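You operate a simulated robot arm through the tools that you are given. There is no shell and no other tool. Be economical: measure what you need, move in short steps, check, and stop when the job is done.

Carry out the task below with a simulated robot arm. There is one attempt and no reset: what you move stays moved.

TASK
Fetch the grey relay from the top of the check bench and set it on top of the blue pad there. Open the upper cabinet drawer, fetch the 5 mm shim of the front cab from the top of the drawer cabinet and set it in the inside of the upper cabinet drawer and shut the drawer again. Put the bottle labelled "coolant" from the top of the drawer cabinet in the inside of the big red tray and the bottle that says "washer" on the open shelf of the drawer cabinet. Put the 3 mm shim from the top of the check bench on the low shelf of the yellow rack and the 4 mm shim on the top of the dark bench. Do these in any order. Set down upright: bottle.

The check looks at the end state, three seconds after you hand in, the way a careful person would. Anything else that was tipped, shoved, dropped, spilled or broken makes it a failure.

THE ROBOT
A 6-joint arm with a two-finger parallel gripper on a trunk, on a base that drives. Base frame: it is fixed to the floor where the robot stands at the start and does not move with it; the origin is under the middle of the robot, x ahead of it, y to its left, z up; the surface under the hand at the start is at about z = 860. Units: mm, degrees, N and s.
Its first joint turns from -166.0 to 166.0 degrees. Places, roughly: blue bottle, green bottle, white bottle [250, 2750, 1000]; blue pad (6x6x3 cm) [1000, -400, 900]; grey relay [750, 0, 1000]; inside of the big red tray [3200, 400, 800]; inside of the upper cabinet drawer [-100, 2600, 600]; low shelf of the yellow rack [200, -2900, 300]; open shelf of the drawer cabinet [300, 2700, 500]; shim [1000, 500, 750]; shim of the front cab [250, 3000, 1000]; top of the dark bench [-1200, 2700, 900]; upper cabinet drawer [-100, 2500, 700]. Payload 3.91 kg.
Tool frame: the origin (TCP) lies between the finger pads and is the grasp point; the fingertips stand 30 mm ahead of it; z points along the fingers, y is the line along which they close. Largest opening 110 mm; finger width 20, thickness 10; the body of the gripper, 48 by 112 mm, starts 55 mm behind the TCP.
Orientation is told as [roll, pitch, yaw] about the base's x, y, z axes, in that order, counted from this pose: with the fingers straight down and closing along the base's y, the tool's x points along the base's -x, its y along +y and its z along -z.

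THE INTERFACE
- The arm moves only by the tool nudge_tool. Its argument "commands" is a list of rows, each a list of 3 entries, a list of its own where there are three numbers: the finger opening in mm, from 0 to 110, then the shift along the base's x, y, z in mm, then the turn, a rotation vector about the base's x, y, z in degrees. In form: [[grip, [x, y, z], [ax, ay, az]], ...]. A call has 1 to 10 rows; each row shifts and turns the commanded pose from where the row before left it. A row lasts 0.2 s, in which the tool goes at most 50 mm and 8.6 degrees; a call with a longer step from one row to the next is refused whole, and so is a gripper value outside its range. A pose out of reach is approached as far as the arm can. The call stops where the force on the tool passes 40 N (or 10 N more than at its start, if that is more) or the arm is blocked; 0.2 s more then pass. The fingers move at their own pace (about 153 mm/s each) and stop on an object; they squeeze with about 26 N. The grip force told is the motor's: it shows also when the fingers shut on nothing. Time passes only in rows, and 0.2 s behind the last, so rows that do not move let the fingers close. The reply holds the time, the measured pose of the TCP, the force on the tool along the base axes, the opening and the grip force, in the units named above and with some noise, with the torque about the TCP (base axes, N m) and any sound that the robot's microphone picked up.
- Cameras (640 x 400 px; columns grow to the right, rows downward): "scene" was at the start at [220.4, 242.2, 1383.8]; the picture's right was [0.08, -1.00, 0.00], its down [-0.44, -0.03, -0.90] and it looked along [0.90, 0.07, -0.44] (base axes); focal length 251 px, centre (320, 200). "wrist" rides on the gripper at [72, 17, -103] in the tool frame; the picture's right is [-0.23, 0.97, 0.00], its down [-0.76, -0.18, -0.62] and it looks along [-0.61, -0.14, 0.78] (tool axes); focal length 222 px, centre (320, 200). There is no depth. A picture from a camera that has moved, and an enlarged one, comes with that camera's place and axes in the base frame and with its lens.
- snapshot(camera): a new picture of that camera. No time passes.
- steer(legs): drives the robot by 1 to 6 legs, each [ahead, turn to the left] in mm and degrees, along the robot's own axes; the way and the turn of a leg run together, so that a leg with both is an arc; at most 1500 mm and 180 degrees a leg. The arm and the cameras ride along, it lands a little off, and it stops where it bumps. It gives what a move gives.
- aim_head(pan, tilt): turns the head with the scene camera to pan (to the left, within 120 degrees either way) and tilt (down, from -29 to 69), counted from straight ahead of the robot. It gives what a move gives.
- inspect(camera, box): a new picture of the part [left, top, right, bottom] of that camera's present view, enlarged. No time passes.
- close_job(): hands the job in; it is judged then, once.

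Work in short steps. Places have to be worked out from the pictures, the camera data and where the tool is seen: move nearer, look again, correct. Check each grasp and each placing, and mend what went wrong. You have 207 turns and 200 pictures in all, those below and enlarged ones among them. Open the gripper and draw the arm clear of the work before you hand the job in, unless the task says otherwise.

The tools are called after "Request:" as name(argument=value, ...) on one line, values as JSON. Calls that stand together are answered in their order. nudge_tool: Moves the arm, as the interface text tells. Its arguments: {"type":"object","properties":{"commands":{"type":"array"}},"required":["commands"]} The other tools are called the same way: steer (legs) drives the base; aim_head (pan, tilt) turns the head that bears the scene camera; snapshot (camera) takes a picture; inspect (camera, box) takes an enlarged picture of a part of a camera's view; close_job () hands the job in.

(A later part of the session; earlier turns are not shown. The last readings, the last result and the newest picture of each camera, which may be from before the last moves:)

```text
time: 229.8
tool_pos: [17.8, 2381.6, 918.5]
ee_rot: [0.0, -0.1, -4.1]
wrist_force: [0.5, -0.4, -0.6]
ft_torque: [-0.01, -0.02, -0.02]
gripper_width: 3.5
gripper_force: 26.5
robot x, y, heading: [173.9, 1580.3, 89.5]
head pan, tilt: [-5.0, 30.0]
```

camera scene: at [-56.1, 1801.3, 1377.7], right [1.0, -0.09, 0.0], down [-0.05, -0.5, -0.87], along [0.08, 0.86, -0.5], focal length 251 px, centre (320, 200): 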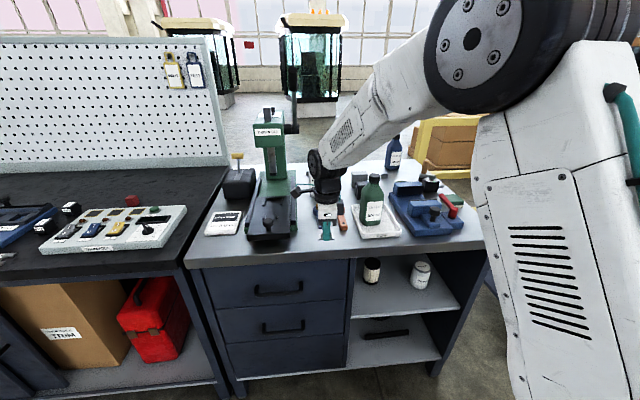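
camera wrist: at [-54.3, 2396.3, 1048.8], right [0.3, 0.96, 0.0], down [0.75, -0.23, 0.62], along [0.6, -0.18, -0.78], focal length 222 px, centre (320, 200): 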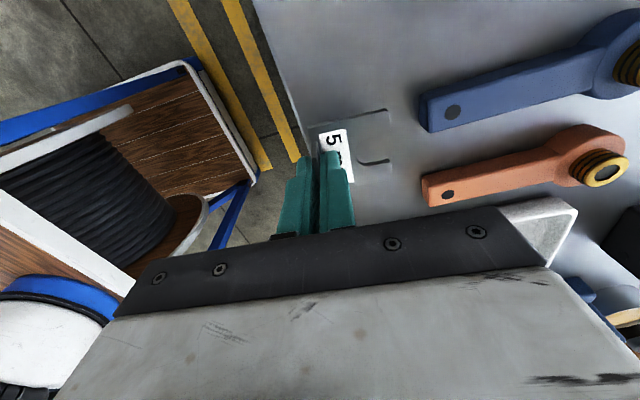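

Request:
nudge_tool(commands=[[0, [0, 0, -2], [0, 0, 0]], [0, [0, 0, 0], [0, 0, 0]]])

Request:
nudge_tool(commands=[[0, [0, 0, -2], [0, 0, 0]], [0, [0, 0, 0], [0, 0, 0]]])

```text
time: 230.4
tool_pos: [17.5, 2381.6, 915.2]
ee_rot: [0.1, 0.0, -4.2]
wrist_force: [-1.5, 1.0, 11.0]
ft_torque: [0.02, 0.04, 0.04]
gripper_width: 3.2
gripper_force: 25.9
robot x, y, heading: [172.9, 1579.7, 90.0]
head pan, tilt: [-5.0, 30.0]
```

```text
time: 231.0
tool_pos: [18.1, 2381.2, 915.6]
ee_rot: [0.2, 0.0, -4.1]
wrist_force: [-2.9, 4.7, 32.7]
ft_torque: [0.15, -0.02, 0.04]
gripper_width: 3.5
gripper_force: 25.8
robot x, y, heading: [172.4, 1580.8, 89.7]
head pan, tilt: [-5.0, 30.0]
```

Set down. Release, lift and retract in front of the cabinet; then look at the drawer handle.

Request:
nudge_tool(commands=[[0, [0, 0, 3], [0, 0, 0]], [12, [0, 0, 1], [0, 0, 0]], [26, [0, 0, 0], [0, 0, 0]], [26, [0, 0, 0], [0, 0, 0]], [26, [0, 0, 25], [0, 0, 0]], [26, [0, 0, 40], [0, 0, 0]], [26, [0, 0, 45], [0, 0, 0]], [26, [-10, -30, 30], [0, 0, 0]], [26, [-20, -40, 0], [0, 0, 0]], [26, [-20, -40, 0], [0, 0, 0]]])

Request:
aim_head(pan=0, tilt=45)

Request:
snapshot(camera="scene")

Request:
inspect(camera="scene", box=[220, 150, 380, 250])

```text
time: 233.2
tool_pos: [-31.8, 2273.1, 1054.4]
ee_rot: [-0.2, -0.2, -4.1]
wrist_force: [-0.5, 0.3, -0.2]
ft_torque: [-0.03, 0.0, 0.0]
gripper_width: 26.0
gripper_force: 0.1
robot x, y, heading: [173.5, 1577.2, 89.5]
head pan, tilt: [-5.0, 30.0]
```

```text
time: 234.0
tool_pos: [-32.1, 2273.3, 1055.3]
ee_rot: [0.0, -0.1, -4.1]
wrist_force: [-0.2, -0.2, 0.6]
ft_torque: [0.02, -0.01, -0.02]
gripper_width: 26.1
gripper_force: 0.1
robot x, y, heading: [172.9, 1578.6, 89.6]
head pan, tilt: [0.0, 45.0]
```

```text
95 pictures are left
camera scene: at [-64.1, 1792.8, 1355.1], right [1.0, -0.01, 0.0], down [0.0, -0.71, -0.71], along [0.0, 0.71, -0.71], focal length 251 px, centre (320, 200)
```

scene: 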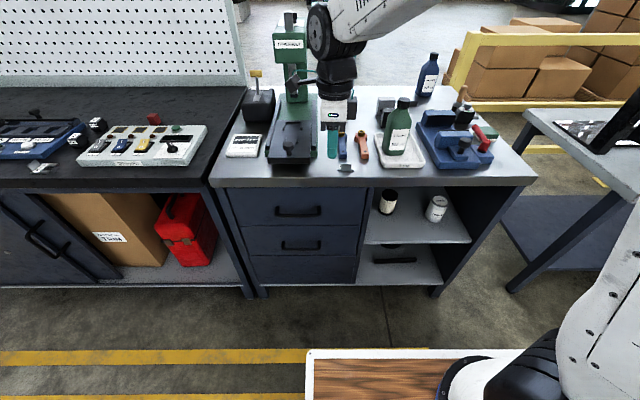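

```text
4.00 times, centred on (300, 200) of scene
camera zoom: at [-64.1, 1792.8, 1355.1], right [1.0, -0.01, 0.0], down [0.0, -0.71, -0.71], along [0.0, 0.71, -0.71], focal length 1004 px, centre (400, 200)
```

zoom: 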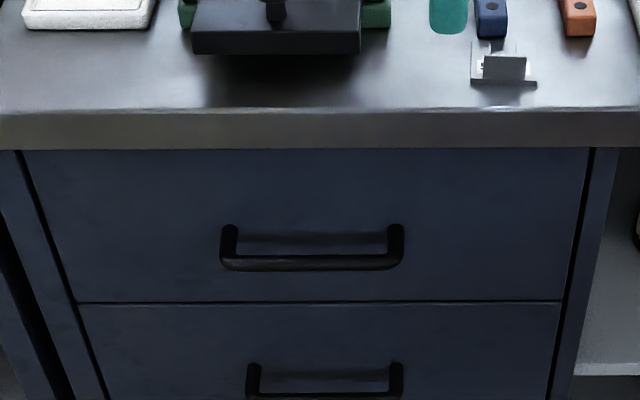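

Handle bar triangulated at about (-134, 2316, 762), ~28 mm clear of the face. I tilt the tool 45° (closing in the vertical plane) and move to a pre-approach.

Request:
nudge_tool(commands=[[30, [-17, -8, -10], [0, 0, 4]], [30, [-17, -8, -10], [7.5, 0, 0]], [30, [-17, -8, -10], [7.5, 0, 0]], [30, [-17, -8, -10], [7.5, 0, 0]], [30, [-17, -8, -10], [7.5, 0, 0]], [30, [-17, -8, -10], [7.5, 0, 0]], [30, [0, 0, -20], [7.5, 0, 0]], [30, [0, 0, -40], [0, 0, 0]], [30, [0, 0, -40], [0, 0, 0]], [30, [0, 0, -40], [0, 0, 0]]])

Request:
snapshot(camera="scene")

Request:
snapshot(camera="wrist")

```text
time: 236.2
tool_pos: [-105.8, 2294.9, 977.6]
ee_rot: [33.9, -0.4, 1.4]
wrist_force: [0.0, -0.1, 0.2]
ft_torque: [-0.03, 0.0, 0.02]
gripper_width: 30.0
gripper_force: 0.1
out of reach, approached as far as the arm can: row 6, 7, 8, 9, 10
robot x, y, heading: [168.9, 1579.3, 89.8]
head pan, tilt: [0.0, 45.0]
```

```text
93 pictures are left
camera scene: at [-64.0, 1792.6, 1355.1], right [1.0, -0.01, 0.0], down [0.0, -0.71, -0.71], along [0.0, 0.71, -0.71], focal length 251 px, centre (320, 200)
```

scene: 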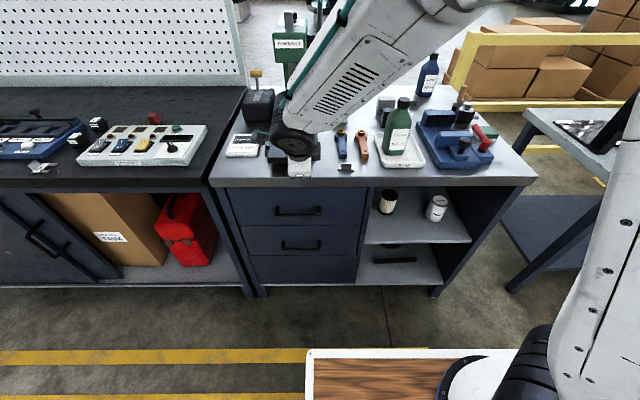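

```text
92 pictures are left
camera wrist: at [-176.1, 2251.1, 1073.5], right [0.2, 0.81, 0.54], down [0.77, -0.48, 0.42], along [0.6, 0.33, -0.72], focal length 222 px, centre (320, 200)
```

wrist: 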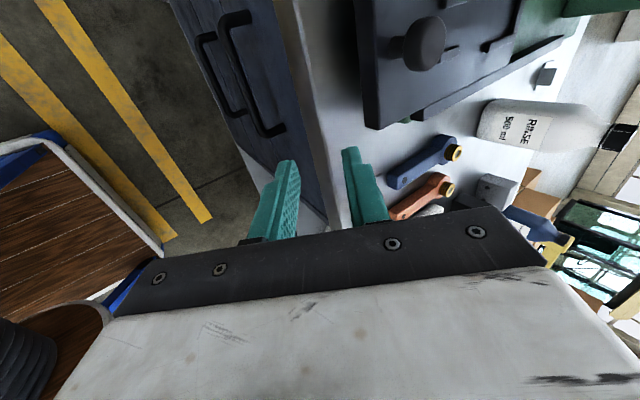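

The arm is folded too tight here; I back the robot 170 mm and retry.

Request:
steer(legs=[[-170, 0]])

Request:
nudge_tool(commands=[[30, [-5, 10, -30], [5.5, 0, 0]], [30, [-5, 10, -30], [5.5, 0, 0]], [30, [-5, 10, -30], [0, 0, 0]], [30, [-5, 15, -30], [0, 0, 0]], [30, [-5, 15, -14], [0, 0, 0]], [30, [0, 20, 0], [0, 0, 0]]])

Request:
snapshot(camera="wrist")

Request:
snapshot(camera="scene")

```text
time: 237.6
tool_pos: [-104.0, 2122.4, 978.6]
ee_rot: [33.9, -0.5, 1.2]
wrist_force: [-0.7, 0.0, 0.1]
ft_torque: [0.02, -0.02, 0.0]
gripper_width: 29.9
gripper_force: 0.3
robot x, y, heading: [169.4, 1408.5, 89.7]
head pan, tilt: [0.0, 45.0]
```

```text
time: 239.0
tool_pos: [-120.7, 2270.3, 968.7]
ee_rot: [40.5, -1.0, 2.0]
wrist_force: [0.4, 0.3, 0.2]
ft_torque: [0.0, 0.02, -0.02]
gripper_width: 30.0
gripper_force: 0.1
out of reach, approached as far as the arm can: row 1, 2, 3, 4, 5
robot x, y, heading: [168.8, 1400.7, 89.7]
head pan, tilt: [0.0, 45.0]
```

```text
91 pictures are left
camera wrist: at [-192.7, 2213.9, 1058.2], right [0.19, 0.75, 0.64], down [0.77, -0.51, 0.37], along [0.6, 0.42, -0.68], focal length 222 px, centre (320, 200)
```

wrist: 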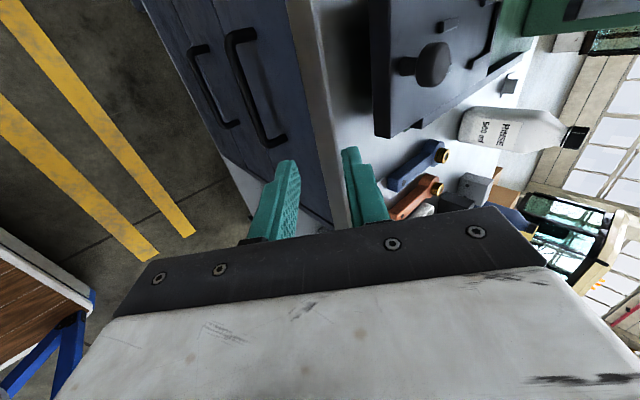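

```text
90 pictures are left
camera scene: at [-64.8, 1618.7, 1355.1], right [1.0, -0.01, 0.0], down [-0.01, -0.71, -0.71], along [0.01, 0.71, -0.71], focal length 251 px, centre (320, 200)
```

scene: 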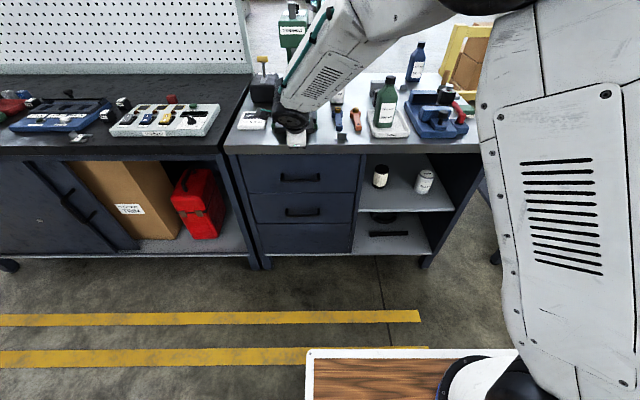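

The wrist can't go lower in this roll. I go back to vertical, and flip the tool's yaw to 180 (other side of the wrist) before tilting again.

Request:
nudge_tool(commands=[[30, [0, -20, 20], [-8.1, 0, 0]], [30, [0, -25, 20], [-8.1, 0, 0]], [30, [0, -25, 20], [-8.1, 0, 0]], [30, [0, -25, 10], [-8.1, 0, 0]], [30, [0, -25, 0], [-8.1, 0, 0]], [30, [0, 0, 0], [0, 0, 8.5]], [30, [0, 0, 0], [0, 0, 8.5]], [30, [0, 0, 0], [0, 0, 8.5]], [30, [0, 0, 0], [0, 0, 8.5]], [30, [0, 0, 0], [0, 0, 8.5]]])

Request:
nudge_tool(commands=[[30, [0, 0, 0], [0, 0, 8.5]], [30, [0, 0, 0], [0, 0, 8.5]], [30, [0, 0, 0], [0, 0, 8.5]], [30, [0, 0, 0], [0, 0, 8.5]], [30, [0, 0, 0], [0, 0, 8.5]], [30, [0, 0, 0], [0, 0, 8.5]], [30, [0, 0, 0], [0, 0, 8.5]], [30, [0, 0, 0], [0, 0, 8.5]], [30, [0, 0, 0], [0, 0, 8.5]], [30, [0, 0, 0], [0, 0, 8.5]]])

Request:
nudge_tool(commands=[[30, [0, 0, 0], [0, 0, 8.5]], [30, [0, 0, 0], [0, 0, 8.5]], [30, [0, 0, 0], [0, 0, 8.5]], [30, [0, 0, 0], [0, 0, 8.5]], [30, [0, 0, 0], [0, 0, 8.5]], [30, [0, 0, 0], [0, 0, 8.0]]])

```text
time: 241.2
tool_pos: [-119.5, 2147.6, 1040.6]
ee_rot: [0.1, 0.6, 44.6]
wrist_force: [0.4, -0.7, -0.5]
ft_torque: [-0.01, -0.03, 0.02]
gripper_width: 30.1
gripper_force: 0.0
robot x, y, heading: [168.6, 1405.1, 89.4]
head pan, tilt: [0.0, 45.0]
```

```text
time: 243.4
tool_pos: [-119.6, 2147.6, 1039.8]
ee_rot: [0.0, 0.7, 129.7]
wrist_force: [-0.9, 0.2, -0.1]
ft_torque: [0.01, -0.05, -0.01]
gripper_width: 30.2
gripper_force: 0.1
robot x, y, heading: [169.2, 1407.6, 89.4]
head pan, tilt: [0.0, 45.0]
```

```text
time: 244.8
tool_pos: [-119.2, 2148.6, 1038.6]
ee_rot: [0.1, 0.7, -179.8]
wrist_force: [-0.9, -0.2, -0.1]
ft_torque: [0.01, 0.03, -0.04]
gripper_width: 30.1
gripper_force: 0.1
robot x, y, heading: [172.4, 1408.0, 89.7]
head pan, tilt: [0.0, 45.0]
```

Now tilt 45° about x again and descend in front of the cabinet.

Request:
nudge_tool(commands=[[30, [0, 5, -10], [7.5, 0, 0]], [30, [0, 5, -10], [7.5, 0, 0]], [30, [0, 5, -10], [7.5, 0, 0]], [30, [0, 5, -10], [7.5, 0, 0]], [30, [0, 5, -10], [7.5, 0, 0]], [30, [-5, 5, -10], [7.5, 0, 0]], [30, [-5, 5, -35], [0, 0, 0]], [30, [-5, 10, -35], [0, 0, 0]], [30, [0, 10, -35], [0, 0, 0]], [30, [0, 10, -30], [0, 0, 0]]])

Request:
snapshot(camera="wrist")

Request:
snapshot(camera="scene")

```text
time: 247.0
tool_pos: [-133.2, 2213.5, 846.5]
ee_rot: [-45.0, 0.5, 179.6]
wrist_force: [-0.2, -1.3, -0.2]
ft_torque: [-0.01, 0.01, 0.01]
gripper_width: 29.9
gripper_force: 0.0
robot x, y, heading: [167.4, 1407.2, 89.6]
head pan, tilt: [0.0, 45.0]
```

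```text
89 pictures are left
camera wrist: at [-62.2, 2128.5, 909.3], right [-0.23, -0.69, -0.69], down [-0.77, -0.31, 0.56], along [-0.6, 0.66, -0.46], focal length 222 px, centre (320, 200)
```

wrist: 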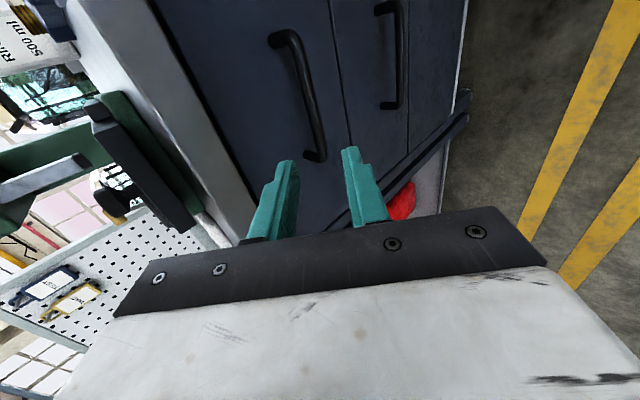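

```text
88 pictures are left
camera scene: at [-64.7, 1618.5, 1355.1], right [1.0, -0.01, 0.0], down [-0.01, -0.71, -0.71], along [0.01, 0.71, -0.71], focal length 251 px, centre (320, 200)
```

scene: 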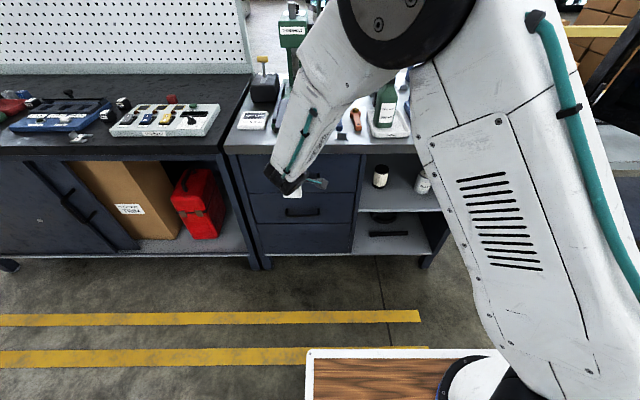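

This works. The wrist view confirms the bar at z≈760, y≈2316. Approach along the tool axis.

Request:
nudge_tool(commands=[[30, [0, 25, -16], [0, 0, 0]], [30, [0, 25, -16], [0, 0, 0]], [30, [0, 12, -12], [0, 0, 0]], [30, [0, 0, 0], [0, 0, 0]]])

Request:
snapshot(camera="wrist")

Request:
inspect(camera="scene", box=[240, 140, 368, 220])

```text
time: 248.0
tool_pos: [-133.2, 2276.7, 801.6]
ee_rot: [-45.0, 0.5, 179.6]
wrist_force: [-0.2, 0.5, -0.7]
ft_torque: [0.02, 0.03, -0.01]
gripper_width: 30.1
gripper_force: 0.0
robot x, y, heading: [169.7, 1406.8, 89.7]
head pan, tilt: [0.0, 45.0]
```

```text
87 pictures are left
camera wrist: at [-62.5, 2191.6, 864.2], right [-0.23, -0.69, -0.69], down [-0.77, -0.31, 0.56], along [-0.6, 0.66, -0.46], focal length 222 px, centre (320, 200)
```

wrist: 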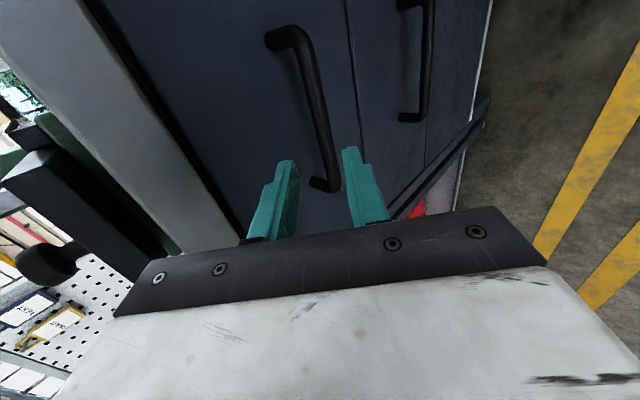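

```text
5.00 times, centred on (304, 180) of scene
camera zoom: at [-64.8, 1618.9, 1355.0], right [1.0, -0.01, 0.0], down [-0.01, -0.71, -0.71], along [0.01, 0.71, -0.71], focal length 1255 px, centre (400, 300)
```

zoom: 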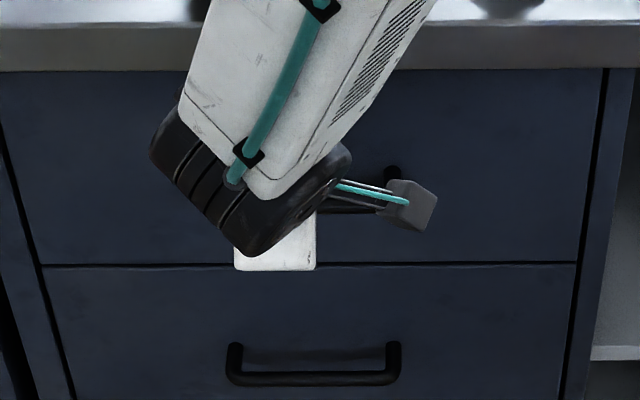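

The bar lines up between the fingers. Advance ~40 mm along the axis and close on it.

Request:
nudge_tool(commands=[[30, [0, 14, -14], [0, 0, 0]], [30, [0, 9, -10], [0, 0, 0]], [30, [0, 5, -5], [0, 0, 0]], [30, [0, 0, 0], [0, 0, 0]]])

Request:
snapshot(camera="wrist")

```text
time: 249.0
tool_pos: [-133.6, 2303.1, 771.6]
ee_rot: [-45.0, 0.5, 179.6]
wrist_force: [0.2, -0.1, -0.2]
ft_torque: [-0.02, 0.0, -0.03]
gripper_width: 29.9
gripper_force: 0.2
robot x, y, heading: [171.5, 1404.5, 89.3]
head pan, tilt: [0.0, 45.0]
```

```text
85 pictures are left
camera wrist: at [-62.4, 2218.7, 834.4], right [-0.23, -0.69, -0.69], down [-0.77, -0.31, 0.56], along [-0.6, 0.66, -0.46], focal length 222 px, centre (320, 200)
```

wrist: 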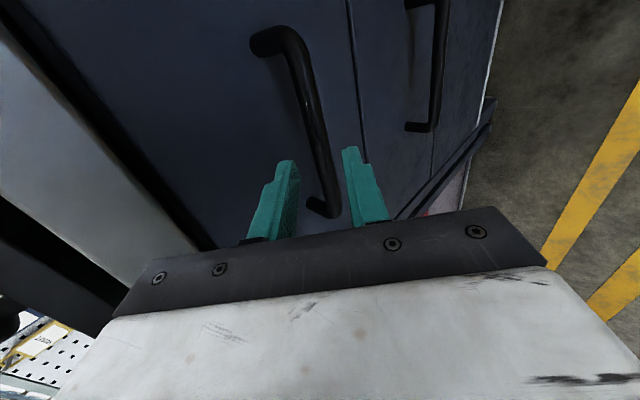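

Request:
nudge_tool(commands=[[0, [0, 0, 0], [0, 0, 0]], [0, [0, 0, 0], [0, 0, 0]], [0, [0, 0, 0], [0, 0, 0]]])

```text
time: 249.8
tool_pos: [-133.5, 2303.8, 773.2]
ee_rot: [-45.0, 0.5, 179.5]
wrist_force: [1.0, -0.6, 1.3]
ft_torque: [-0.01, 0.0, -0.01]
gripper_width: 0.0
gripper_force: 26.0
robot x, y, heading: [164.3, 1405.4, 89.6]
head pan, tilt: [0.0, 45.0]
```

It closed on nothing; I look where the bar is relative to the closed fingers.

Request:
inspect(camera="wrist", box=[224, 80, 416, 240])

```text
2.50 times, centred on (320, 160) of wrist
camera zoom: at [-62.3, 2218.6, 834.5], right [-0.23, -0.69, -0.69], down [-0.77, -0.31, 0.56], along [-0.6, 0.66, -0.46], focal length 555 px, centre (320, 300)
```

zoom: 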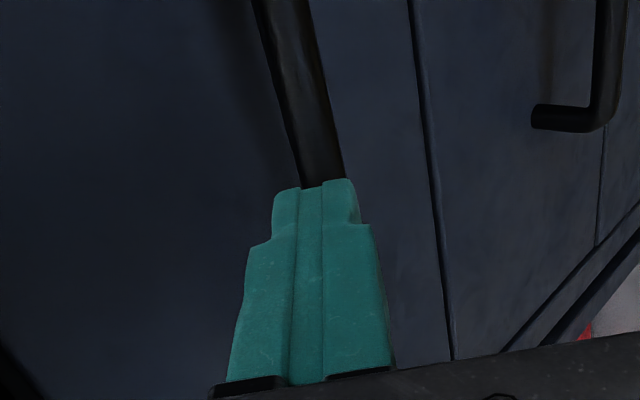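

The bar is ~10 mm deeper than the tips. Open, advance 26 mm along the axis, and close.

Request:
nudge_tool(commands=[[32, [0, 0, 0], [0, 0, 0]], [32, [0, 0, 0], [0, 0, 0]], [32, [0, 9, -9], [0, 0, 0]], [32, [0, 9, -9], [0, 0, 0]], [32, [0, 0, 0], [0, 0, 0]], [0, [0, 0, 0], [0, 0, 0]], [0, [0, 0, 0], [0, 0, 0]], [0, [0, 0, 0], [0, 0, 0]]])

Request:
inspect(camera="wrist", box=[224, 80, 416, 240])

```text
time: 251.6
tool_pos: [-133.2, 2321.3, 753.7]
ee_rot: [-45.0, 0.5, 179.7]
wrist_force: [0.3, 0.6, -2.6]
ft_torque: [-0.04, -0.26, 0.29]
gripper_width: 13.7
gripper_force: 44.8
robot x, y, heading: [168.2, 1405.8, 89.6]
head pan, tilt: [0.0, 45.0]
```

```text
2.50 times, centred on (320, 160) of wrist
camera zoom: at [-62.5, 2236.8, 816.6], right [-0.23, -0.69, -0.69], down [-0.77, -0.31, 0.56], along [-0.6, 0.66, -0.46], focal length 555 px, centre (320, 300)
```

zoom: 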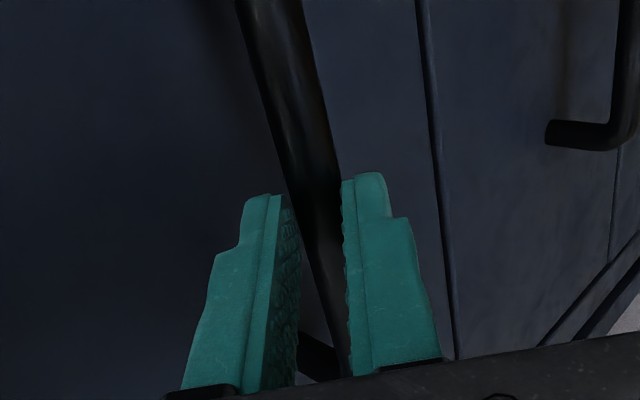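

Handle gripped (13.7 mm). Pull by backing the robot 100 mm first.

Request:
steer(legs=[[-100, 0.4]])

Request:
snapshot(camera="scene")

```text
time: 252.8
tool_pos: [-133.4, 2231.3, 754.1]
ee_rot: [-45.1, 0.8, 179.4]
wrist_force: [1.8, -0.3, 1.3]
ft_torque: [0.02, 0.0, 0.46]
gripper_width: 13.9
gripper_force: 45.2
robot x, y, heading: [166.3, 1312.7, 89.7]
head pan, tilt: [0.0, 45.0]
stopped in leg 1: the force on the tool passed its limit at 41 N (the readings are from after the stop); the commanded pose is now the measured one
```

```text
82 pictures are left
camera scene: at [-65.7, 1529.0, 1355.0], right [1.0, -0.01, 0.0], down [0.0, -0.71, -0.71], along [0.0, 0.71, -0.71], focal length 251 px, centre (320, 200)
```

scene: 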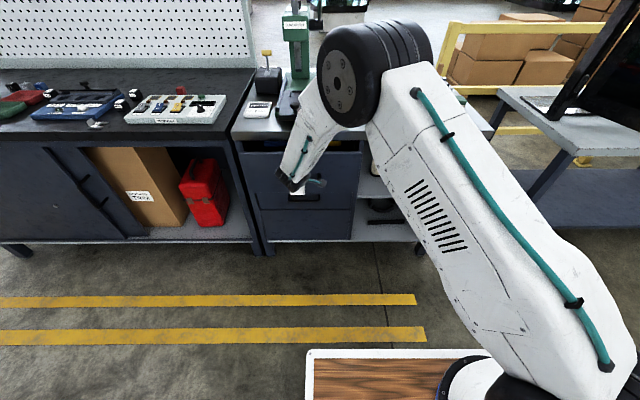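

Drawer is moving (about 90 mm open). I continue pulling with short arm steps.

Request:
nudge_tool(commands=[[0, [0, -8, 0], [0, 0, 0]], [0, [0, -12, 0], [0, 0, 0]], [0, [0, -15, 0], [0, 0, 0]], [0, [0, -15, 0], [0, 0, 0]], [0, [0, -15, 0], [0, 0, 0]], [0, [0, -15, 0], [0, 0, 0]], [0, [0, -12, 0], [0, 0, 0]], [0, [0, -8, 0], [0, 0, 0]]])

```text
time: 254.6
tool_pos: [-134.2, 2129.2, 754.0]
ee_rot: [-45.0, 0.7, 179.3]
wrist_force: [1.6, -0.7, 7.1]
ft_torque: [0.09, 0.04, 0.72]
gripper_width: 13.7
gripper_force: 45.0
robot x, y, heading: [168.1, 1316.5, 89.8]
head pan, tilt: [0.0, 45.0]
```

Now ~190 mm open. One more pull: 90 mm with the base in gentle legs.

Request:
steer(legs=[[-45, 0], [-45, 0]])

Request:
snapshot(camera="scene")

```text
time: 256.0
tool_pos: [-134.3, 2040.4, 755.0]
ee_rot: [-45.1, 0.7, 179.4]
wrist_force: [28.6, 1.1, 12.0]
ft_torque: [0.2, -0.94, -0.37]
gripper_width: 13.8
gripper_force: 44.9
robot x, y, heading: [168.6, 1224.9, 89.6]
head pan, tilt: [0.0, 45.0]
```

```text
81 pictures are left
camera scene: at [-65.2, 1438.9, 1355.3], right [1.0, -0.01, 0.0], down [-0.01, -0.71, -0.71], along [0.0, 0.71, -0.71], focal length 251 px, centre (320, 200)
```

scene: 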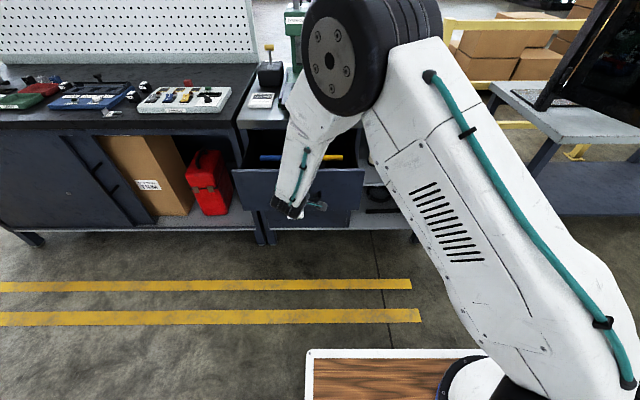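

Drawer ~280 mm open. Release the handle and retreat along the tool axis.

Request:
nudge_tool(commands=[[34, [0, 0, 0], [0, 0, 0]], [34, [0, 0, 0], [0, 0, 0]], [34, [0, -15, 15], [0, 0, 0]], [34, [0, -20, 20], [0, 0, 0]], [34, [0, -20, 30], [0, 0, 0]], [34, [0, -15, 40], [0, 0, 0]], [34, [0, -10, 45], [0, 0, 0]], [34, [0, 0, 45], [0, 0, 0]], [34, [0, 0, 45], [0, 0, 0]]])

Request:
snapshot(camera="scene")

Request:
inspect(camera="scene", box=[220, 110, 380, 210])

```text
time: 258.0
tool_pos: [-135.6, 1959.6, 995.1]
ee_rot: [-45.0, 0.8, 179.3]
wrist_force: [0.2, 1.0, -0.4]
ft_torque: [0.07, -0.03, -0.03]
gripper_width: 34.2
gripper_force: 0.0
robot x, y, heading: [168.9, 1229.4, 89.7]
head pan, tilt: [0.0, 45.0]
```

```text
80 pictures are left
camera scene: at [-66.4, 1439.6, 1354.9], right [1.0, -0.01, 0.0], down [0.0, -0.71, -0.71], along [0.0, 0.71, -0.71], focal length 251 px, centre (320, 200)
```

scene: 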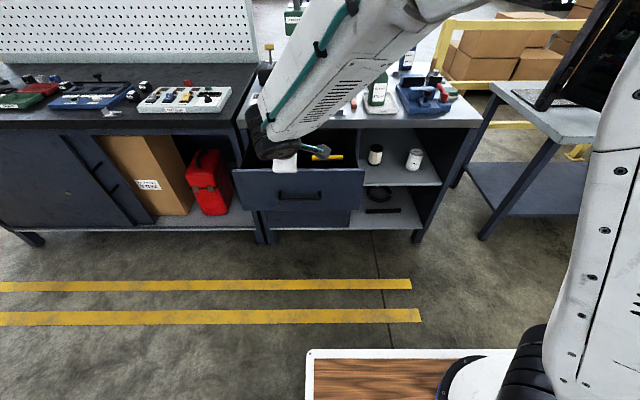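

```text
4.00 times, centred on (300, 160) of scene
camera zoom: at [-66.4, 1439.6, 1354.9], right [1.0, -0.01, 0.0], down [0.0, -0.71, -0.71], along [0.0, 0.71, -0.71], focal length 1004 px, centre (400, 360)
```

zoom: 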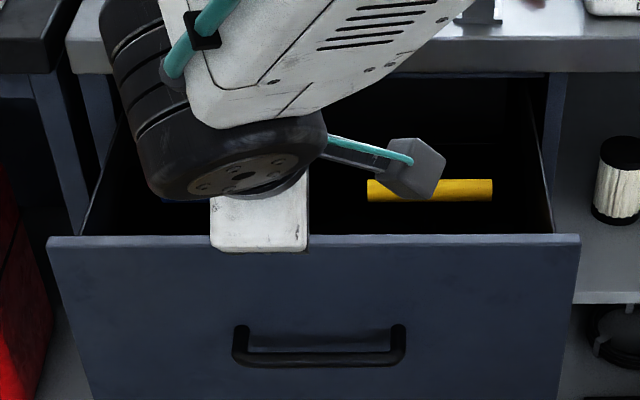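

Now make the tool vertical again (yaw ~180, closing along y) and drive 290 mm forward.

Request:
nudge_tool(commands=[[34, [10, 0, 15], [-7.5, 0, 0]], [34, [10, 0, 15], [-7.5, 0, 0]], [34, [10, 0, 15], [-7.5, 0, 0]], [34, [10, 0, 15], [-7.5, 0, 0]], [34, [10, 0, 15], [-7.5, 0, 0]], [34, [10, 0, 15], [-7.5, 0, 0]], [34, [20, 0, 0], [0, 0, 0]], [34, [30, 0, 0], [0, 0, 0]]])

Request:
steer(legs=[[290, 0.3]])

Request:
snapshot(camera="scene")

Request:
snapshot(camera="wrist")

```text
time: 259.8
tool_pos: [-24.3, 1960.6, 1085.3]
ee_rot: [-0.1, 0.9, -180.0]
wrist_force: [-0.9, -1.1, -0.2]
ft_torque: [0.04, 0.0, -0.03]
gripper_width: 34.1
gripper_force: 0.0
robot x, y, heading: [169.3, 1227.4, 89.7]
head pan, tilt: [0.0, 45.0]
```

```text
time: 261.8
tool_pos: [-30.8, 2250.2, 1083.6]
ee_rot: [-0.1, 1.1, -179.4]
wrist_force: [-0.7, 0.1, 0.2]
ft_torque: [-0.01, -0.03, -0.01]
gripper_width: 34.2
gripper_force: 0.0
robot x, y, heading: [168.9, 1516.0, 89.9]
head pan, tilt: [0.0, 45.0]
```

```text
78 pictures are left
camera scene: at [-67.9, 1727.5, 1355.0], right [1.0, 0.0, 0.0], down [0.0, -0.71, -0.71], along [0.0, 0.71, -0.71], focal length 251 px, centre (320, 200)
```

scene: 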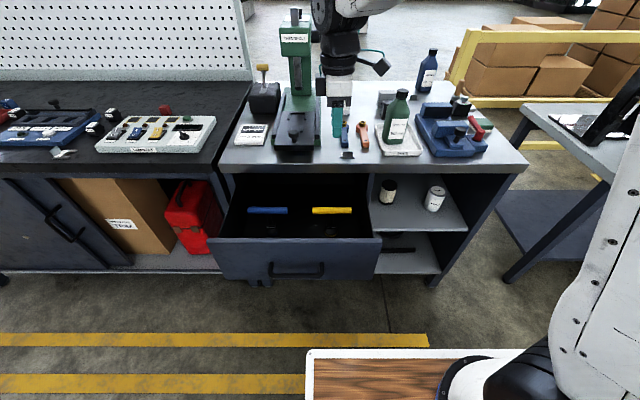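

```text
77 pictures are left
camera wrist: at [39.6, 2234.3, 1189.6], right [-0.22, -0.98, -0.01], down [-0.77, 0.17, 0.61], along [-0.59, 0.14, -0.79], focal length 222 px, centre (320, 200)
```

wrist: 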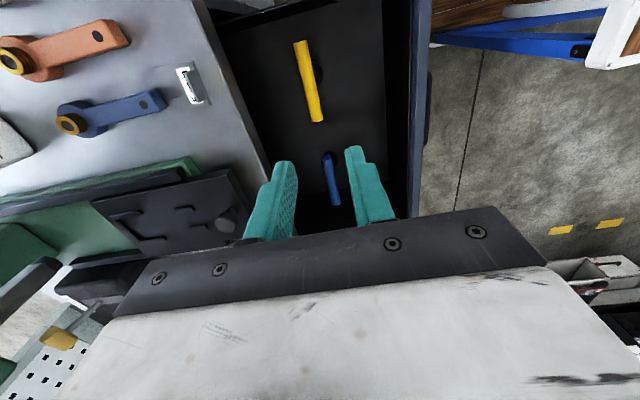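

I enlarge the drawer interior to choose a free spot, then move above the shim.

Request:
inspect(camera="scene", box=[210, 170, 386, 280])

Request:
nudge_tool(commands=[[34, [12, 32, -15], [0, 0, 0]], [34, [12, 33, -15], [0, 1, 0]], [34, [12, 33, -15], [0, 0, 0]], [34, [12, 33, -15], [0, 0, 0]], [34, [0, 0, -15], [0, 0, -4]], [34, [0, 0, 0], [0, 0, 0]]])

Request:
inspect(camera="wrist", box=[240, 50, 400, 150])

```text
3.64 times, centred on (298, 225) of scene
camera zoom: at [-67.9, 1727.5, 1355.0], right [1.0, 0.0, 0.0], down [0.0, -0.71, -0.71], along [0.0, 0.71, -0.71], focal length 913 px, centre (400, 109)
```

zoom: 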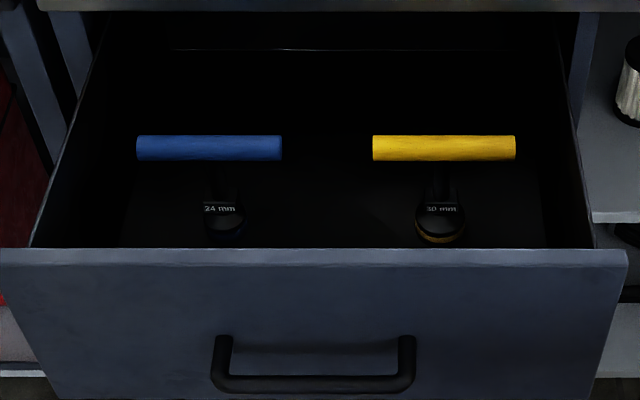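

```text
time: 263.2
tool_pos: [16.9, 2379.0, 1009.0]
ee_rot: [-0.1, 0.1, 176.6]
wrist_force: [-0.1, 0.3, 0.4]
ft_torque: [-0.01, -0.01, -0.01]
gripper_width: 33.7
gripper_force: 0.1
robot x, y, heading: [172.0, 1515.7, 90.2]
head pan, tilt: [0.0, 45.0]
```

```text
4.00 times, centred on (320, 100) of wrist
camera zoom: at [88.6, 2357.9, 1113.9], right [-0.28, -0.96, 0.0], down [-0.75, 0.22, 0.62], along [-0.6, 0.18, -0.78], focal length 888 px, centre (320, 600)
```

zoom: 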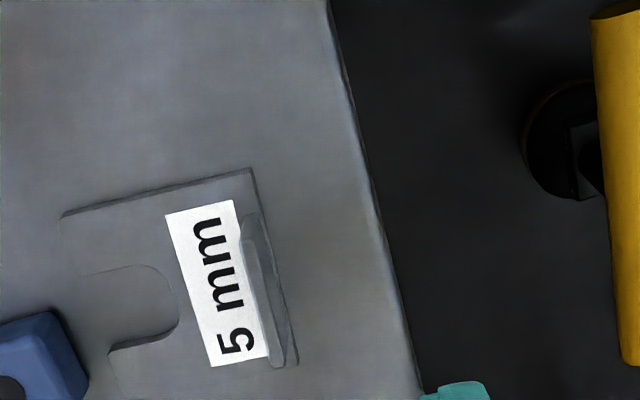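

Two T-handle wrenches lie in the drawer; the gap between them (x≈-173…-92) is free. The shim tab now sits near (20,2389). I correct y and descend to grip it.

Request:
nudge_tool(commands=[[34, [3, 8, -40], [0, 0, 0]], [34, [0, 0, -32], [0, 0, 0]], [34, [0, 0, 0], [0, 0, 0]]])

Request:
snapshot(camera="wrist")

```text
time: 264.0
tool_pos: [22.0, 2387.7, 938.1]
ee_rot: [0.0, -0.1, 176.6]
wrist_force: [-0.4, 0.2, -0.1]
ft_torque: [-0.02, 0.0, 0.01]
gripper_width: 34.2
gripper_force: 0.1
robot x, y, heading: [169.5, 1516.8, 90.6]
head pan, tilt: [0.0, 45.0]
```

```text
74 pictures are left
camera wrist: at [93.6, 2367.4, 1041.8], right [-0.28, -0.96, 0.0], down [-0.75, 0.22, 0.62], along [-0.6, 0.18, -0.78], focal length 222 px, centre (320, 200)
```

wrist: 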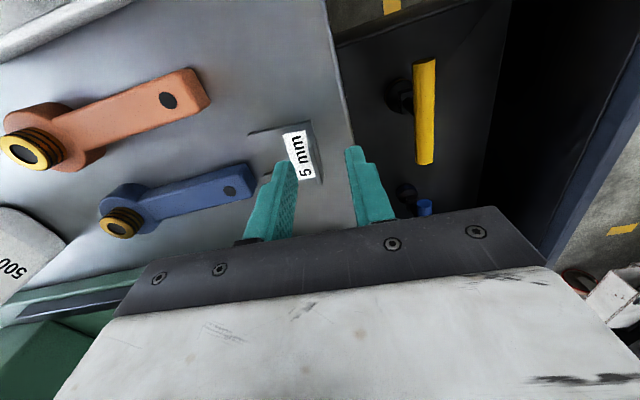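

Centred. Lower 21 mm, grip, lift.

Request:
nudge_tool(commands=[[34, [0, 0, -15], [0, 0, 0]], [34, [0, 0, -7], [0, 0, 0]], [34, [0, 0, 0], [0, 0, 0]], [0, [0, 0, 0], [0, 0, 0]], [0, [0, 0, 0], [0, 0, 0]], [0, [0, 0, 0], [0, 0, 0]], [0, [0, 0, 25], [0, 0, 0]], [0, [0, 0, 40], [0, 0, 0]], [0, [0, -10, 40], [0, 0, 0]]])

```text
time: 266.0
tool_pos: [20.1, 2375.1, 1020.4]
ee_rot: [0.0, 0.1, 176.6]
wrist_force: [-0.6, 0.3, -2.2]
ft_torque: [-0.01, -0.02, -0.03]
gripper_width: 3.6
gripper_force: 26.1
robot x, y, heading: [170.4, 1515.3, 90.2]
head pan, tilt: [0.0, 45.0]
```

Held. Move over the drawer gap (-132,2205) and lower partway.

Request:
nudge_tool(commands=[[0, [-30, -34, 0], [0, 0, 0]], [0, [-30, -34, 0], [0, 0, 0]], [0, [-30, -34, 0], [0, 0, 0]], [0, [-30, -34, 0], [0, 0, 0]], [0, [-32, -34, 0], [0, 0, 3.4]], [0, [0, 0, -45], [0, 0, 0]], [0, [0, 0, -45], [0, 0, 0]], [0, [0, 0, -45], [0, 0, 0]], [0, [0, 0, -35], [0, 0, 0]], [0, [0, 0, 0], [0, 0, 0]]])

Request:
snapshot(camera="wrist")

Request:
inspect(camera="scene", box=[210, 150, 386, 280])

```text
time: 268.2
tool_pos: [-133.3, 2209.4, 851.8]
ee_rot: [0.0, 0.1, -180.0]
wrist_force: [0.1, -1.0, -0.5]
ft_torque: [0.0, 0.01, 0.01]
gripper_width: 3.5
gripper_force: 25.9
robot x, y, heading: [164.7, 1516.6, 90.1]
head pan, tilt: [0.0, 45.0]
```

```text
73 pictures are left
camera wrist: at [-61.3, 2193.7, 956.8], right [-0.23, -0.97, 0.0], down [-0.76, 0.18, 0.62], along [-0.61, 0.14, -0.78], focal length 222 px, centre (320, 200)
```

wrist: 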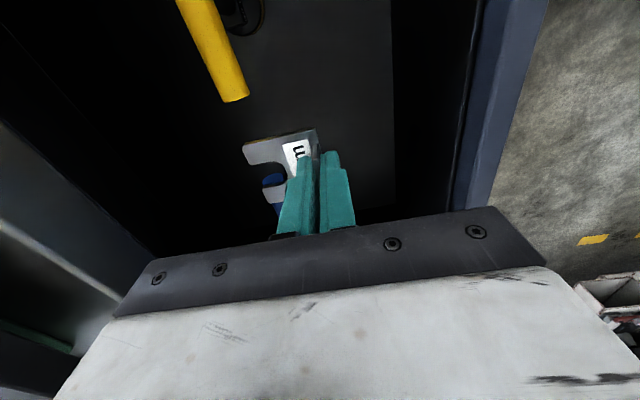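

```text
3.08 times, centred on (298, 215) of scene
camera zoom: at [-67.9, 1727.4, 1355.0], right [1.0, 0.0, 0.0], down [0.0, -0.71, -0.71], along [0.0, 0.71, -0.71], focal length 772 px, centre (388, 154)
```

zoom: 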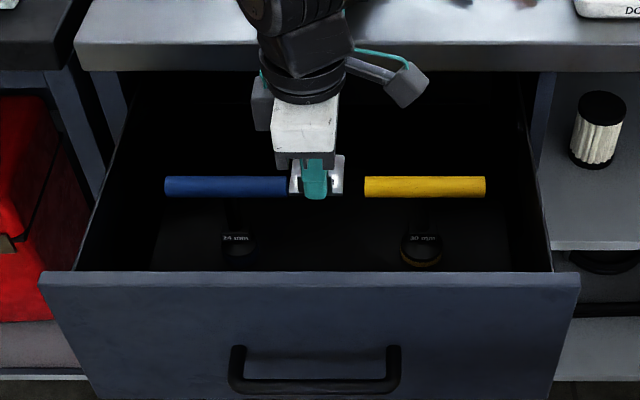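

Shim hangs centred between the wrenches. Move 12 mm toward the front and lower step by step until contact.

Request:
nudge_tool(commands=[[0, [0, -12, -30], [0, 0, 0]], [0, [0, 0, -25], [0, 0, 0]], [0, [0, 0, -15], [0, 0, 0]], [0, [0, 0, -8], [0, 0, 0]], [0, [0, 0, -5], [0, 0, 0]], [0, [0, 0, -5], [0, 0, 0]], [0, [0, 0, 0], [0, 0, 0]]])

Request:
snapshot(camera="wrist")

```text
time: 269.8
tool_pos: [-133.6, 2197.1, 762.7]
ee_rot: [0.0, 0.0, -180.0]
wrist_force: [0.1, -0.5, -0.8]
ft_torque: [-0.03, -0.04, -0.01]
gripper_width: 3.4
gripper_force: 25.7
robot x, y, heading: [171.6, 1516.2, 90.1]
head pan, tilt: [0.0, 45.0]
```

```text
71 pictures are left
camera wrist: at [-60.6, 2180.5, 866.7], right [-0.23, -0.97, 0.0], down [-0.76, 0.18, 0.62], along [-0.61, 0.14, -0.78], focal length 222 px, centre (320, 200)
```

wrist: 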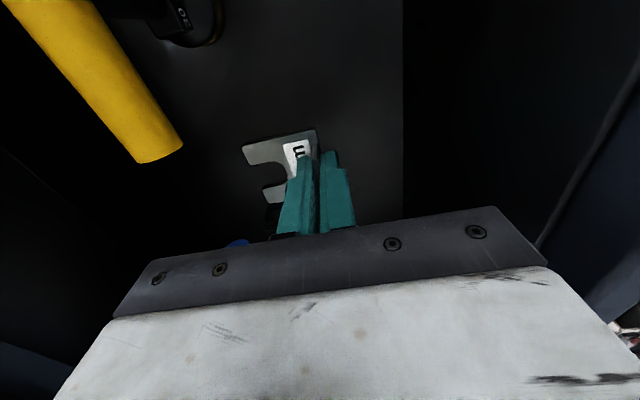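

Request:
nudge_tool(commands=[[0, [0, 0, -5], [0, 0, 0]], [0, [0, 0, -5], [0, 0, 0]], [0, [0, 0, -4], [0, 0, 0]], [0, [0, 0, 0], [0, 0, 0]]])

Request:
nudge_tool(commands=[[0, [0, 0, -4], [0, 0, 0]], [0, [0, 0, -3], [0, 0, 0]], [0, [0, 0, 0], [0, 0, 0]]])

Request:
nudge_tool(commands=[[0, [0, 0, -3], [0, 0, 0]], [0, [0, 0, -3], [0, 0, 0]], [0, [0, 0, 0], [0, 0, 0]]])

```text
time: 270.8
tool_pos: [-132.7, 2195.6, 748.1]
ee_rot: [-0.2, 0.2, -180.1]
wrist_force: [-1.1, 0.1, -1.1]
ft_torque: [-0.03, 0.01, 0.02]
gripper_width: 3.1
gripper_force: 25.9
robot x, y, heading: [167.1, 1520.3, 90.1]
head pan, tilt: [0.0, 45.0]
```

```text
time: 271.6
tool_pos: [-131.2, 2196.3, 739.2]
ee_rot: [0.0, 0.1, -180.0]
wrist_force: [-0.5, -0.4, -1.0]
ft_torque: [-0.02, -0.02, -0.03]
gripper_width: 3.2
gripper_force: 25.3
robot x, y, heading: [169.4, 1519.2, 90.3]
head pan, tilt: [0.0, 45.0]
```

```text
time: 272.4
tool_pos: [-132.2, 2194.2, 734.3]
ee_rot: [-0.1, 0.1, -179.9]
wrist_force: [-0.4, -0.2, -1.4]
ft_torque: [-0.02, -0.02, -0.02]
gripper_width: 3.0
gripper_force: 25.9
robot x, y, heading: [168.7, 1514.5, 90.6]
head pan, tilt: [0.0, 45.0]
```

Request:
nudge_tool(commands=[[0, [0, 0, -3], [0, 0, 0]], [0, [0, 0, -3], [0, 0, 0]], [0, [0, 0, 0], [0, 0, 0]]])

Request:
nudge_tool(commands=[[0, [0, 0, -3], [0, 0, 0]], [0, [0, 0, -3], [0, 0, 0]], [0, [0, 0, 0], [0, 0, 0]]])

Request:
snapshot(camera="wrist")

```text
time: 273.2
tool_pos: [-131.8, 2196.4, 729.2]
ee_rot: [0.0, 0.1, -180.0]
wrist_force: [-0.3, 0.3, -1.4]
ft_torque: [0.02, 0.0, 0.04]
gripper_width: 3.4
gripper_force: 26.0
robot x, y, heading: [171.2, 1516.2, 90.2]
head pan, tilt: [0.0, 45.0]
```

```text
time: 274.0
tool_pos: [-134.0, 2197.3, 722.9]
ee_rot: [0.0, 0.1, -179.9]
wrist_force: [-0.2, -0.6, -0.4]
ft_torque: [-0.03, 0.0, 0.04]
gripper_width: 3.4
gripper_force: 25.7
robot x, y, heading: [170.7, 1516.4, 90.6]
head pan, tilt: [0.0, 45.0]
```

```text
70 pictures are left
camera wrist: at [-60.4, 2180.2, 827.6], right [-0.23, -0.97, 0.0], down [-0.76, 0.18, 0.62], along [-0.61, 0.14, -0.78], focal length 222 px, centre (320, 200)
```

wrist: 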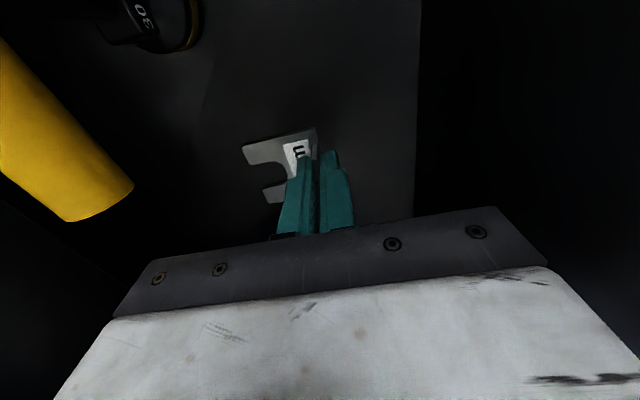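

Still free; continue lowering.

Request:
nudge_tool(commands=[[0, [0, 0, -4], [0, 0, 0]], [0, [0, 0, -4], [0, 0, 0]], [0, [0, 0, 0], [0, 0, 0]]])

Request:
nudge_tool(commands=[[0, [0, 0, -4], [0, 0, 0]], [0, [0, 0, -4], [0, 0, 0]], [0, [0, 0, 0], [0, 0, 0]]])

Request:
nudge_tool(commands=[[0, [0, 0, -4], [0, 0, 0]], [0, [0, 0, -4], [0, 0, 0]], [0, [0, 0, 0], [0, 0, 0]]])

Request:
snapshot(camera="wrist")

```text
time: 274.8
tool_pos: [-133.5, 2196.7, 714.3]
ee_rot: [-0.1, 0.0, -180.0]
wrist_force: [0.0, 0.1, -0.9]
ft_torque: [-0.02, -0.04, 0.01]
gripper_width: 3.3
gripper_force: 25.7
robot x, y, heading: [170.4, 1515.5, 90.3]
head pan, tilt: [0.0, 45.0]
```

```text
time: 275.6
tool_pos: [-132.8, 2196.1, 706.3]
ee_rot: [-0.2, 0.1, -179.9]
wrist_force: [0.6, 0.3, -1.2]
ft_torque: [-0.05, 0.06, -0.03]
gripper_width: 3.3
gripper_force: 26.1
robot x, y, heading: [166.4, 1514.4, 90.2]
head pan, tilt: [0.0, 45.0]
```

```text
time: 276.4
tool_pos: [-133.1, 2195.7, 698.4]
ee_rot: [-0.1, -0.1, -180.0]
wrist_force: [0.2, -0.1, -0.6]
ft_torque: [0.02, 0.0, 0.01]
gripper_width: 3.6
gripper_force: 25.7
robot x, y, heading: [169.2, 1515.3, 90.3]
head pan, tilt: [0.0, 45.0]
```

```text
69 pictures are left
camera wrist: at [-60.0, 2181.0, 803.8], right [-0.23, -0.97, 0.0], down [-0.76, 0.18, 0.62], along [-0.61, 0.14, -0.78], focal length 222 px, centre (320, 200)
```

wrist: 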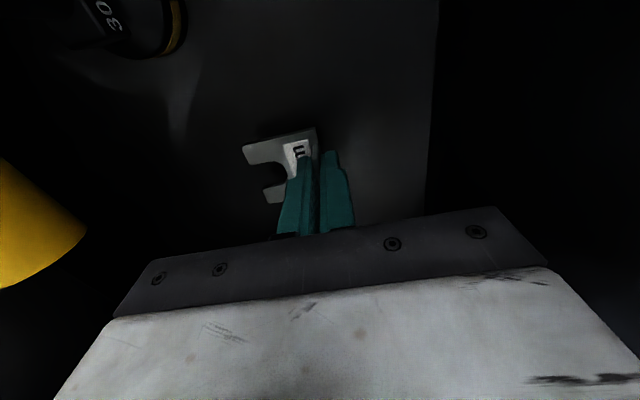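

Request:
nudge_tool(commands=[[0, [0, 0, -4], [0, 0, 0]], [0, [0, 0, -4], [0, 0, 0]], [0, [0, 0, 0], [0, 0, 0]]])

Request:
nudge_tool(commands=[[0, [0, 0, -4], [0, 0, 0]], [0, [0, 0, -4], [0, 0, 0]], [0, [0, 0, 0], [0, 0, 0]]])

Request:
snapshot(camera="wrist")

```text
time: 277.2
tool_pos: [-133.7, 2196.1, 692.3]
ee_rot: [-0.2, 0.1, -180.0]
wrist_force: [0.0, 0.1, -0.3]
ft_torque: [-0.03, 0.0, -0.01]
gripper_width: 3.5
gripper_force: 26.2
robot x, y, heading: [169.0, 1516.0, 90.2]
head pan, tilt: [0.0, 45.0]
```

```text
time: 278.0
tool_pos: [-132.8, 2196.6, 684.4]
ee_rot: [-0.1, -0.1, -180.0]
wrist_force: [1.8, -0.9, 11.8]
ft_torque: [-0.05, -0.13, -0.04]
gripper_width: 3.3
gripper_force: 26.4
robot x, y, heading: [166.9, 1516.8, 90.2]
head pan, tilt: [0.0, 45.0]
```

```text
68 pictures are left
camera wrist: at [-60.0, 2180.5, 788.0], right [-0.23, -0.97, 0.0], down [-0.76, 0.18, 0.62], along [-0.61, 0.14, -0.78], focal length 222 px, centre (320, 200)
```

wrist: 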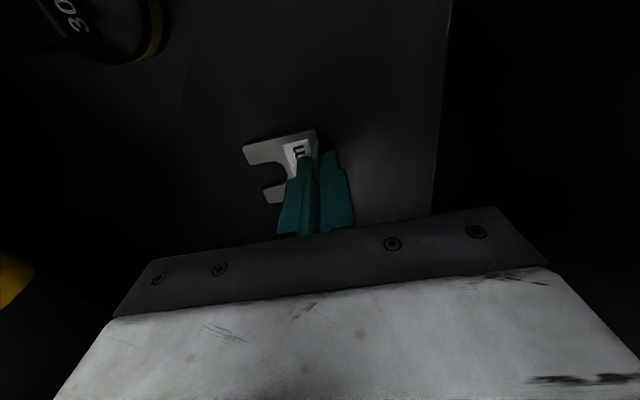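

Contact with the drawer floor. Release and rise straight up.

Request:
nudge_tool(commands=[[0, [0, 0, 2], [0, 0, 0]], [10, [0, 0, 1], [0, 0, 0]], [24, [0, 0, 0], [0, 0, 0]], [24, [0, 0, 0], [0, 0, 0]], [24, [0, 0, 25], [0, 0, 0]], [24, [0, 0, 40], [0, 0, 0]], [24, [0, 0, 45], [0, 0, 0]], [24, [0, 0, 45], [0, 0, 0]], [24, [0, 0, 45], [0, 0, 0]], [24, [0, 0, 45], [0, 0, 0]]])

Request:
inspect(camera="scene", box=[210, 150, 386, 280])

Request:
snapshot(camera="wrist")

```text
time: 280.2
tool_pos: [-133.1, 2195.5, 932.3]
ee_rot: [-0.1, 0.1, -179.8]
wrist_force: [-0.9, 0.7, -0.6]
ft_torque: [0.01, -0.02, -0.04]
gripper_width: 24.1
gripper_force: 0.1
robot x, y, heading: [173.3, 1519.6, 90.3]
head pan, tilt: [0.0, 45.0]
```

```text
3.08 times, centred on (298, 215) of scene
camera zoom: at [-68.1, 1727.7, 1354.9], right [1.0, 0.0, 0.0], down [0.0, -0.71, -0.71], along [0.0, 0.71, -0.71], focal length 772 px, centre (388, 154)
```

zoom: 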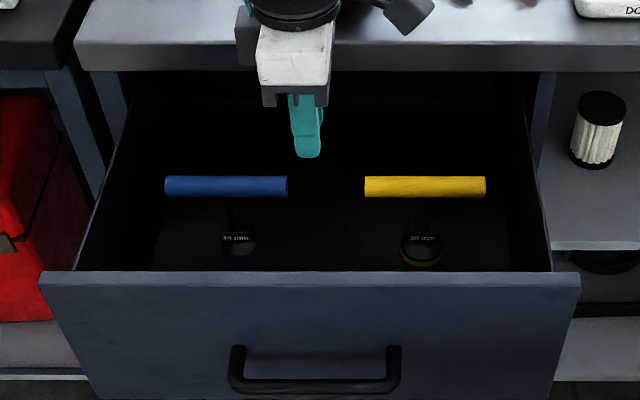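

```text
66 pictures are left
camera wrist: at [-61.2, 2179.0, 1037.0], right [-0.23, -0.97, 0.0], down [-0.76, 0.18, 0.62], along [-0.61, 0.14, -0.78], focal length 222 px, centre (320, 200)
```

wrist: 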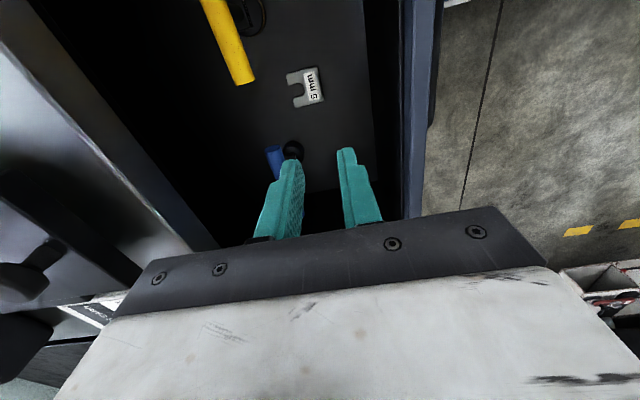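

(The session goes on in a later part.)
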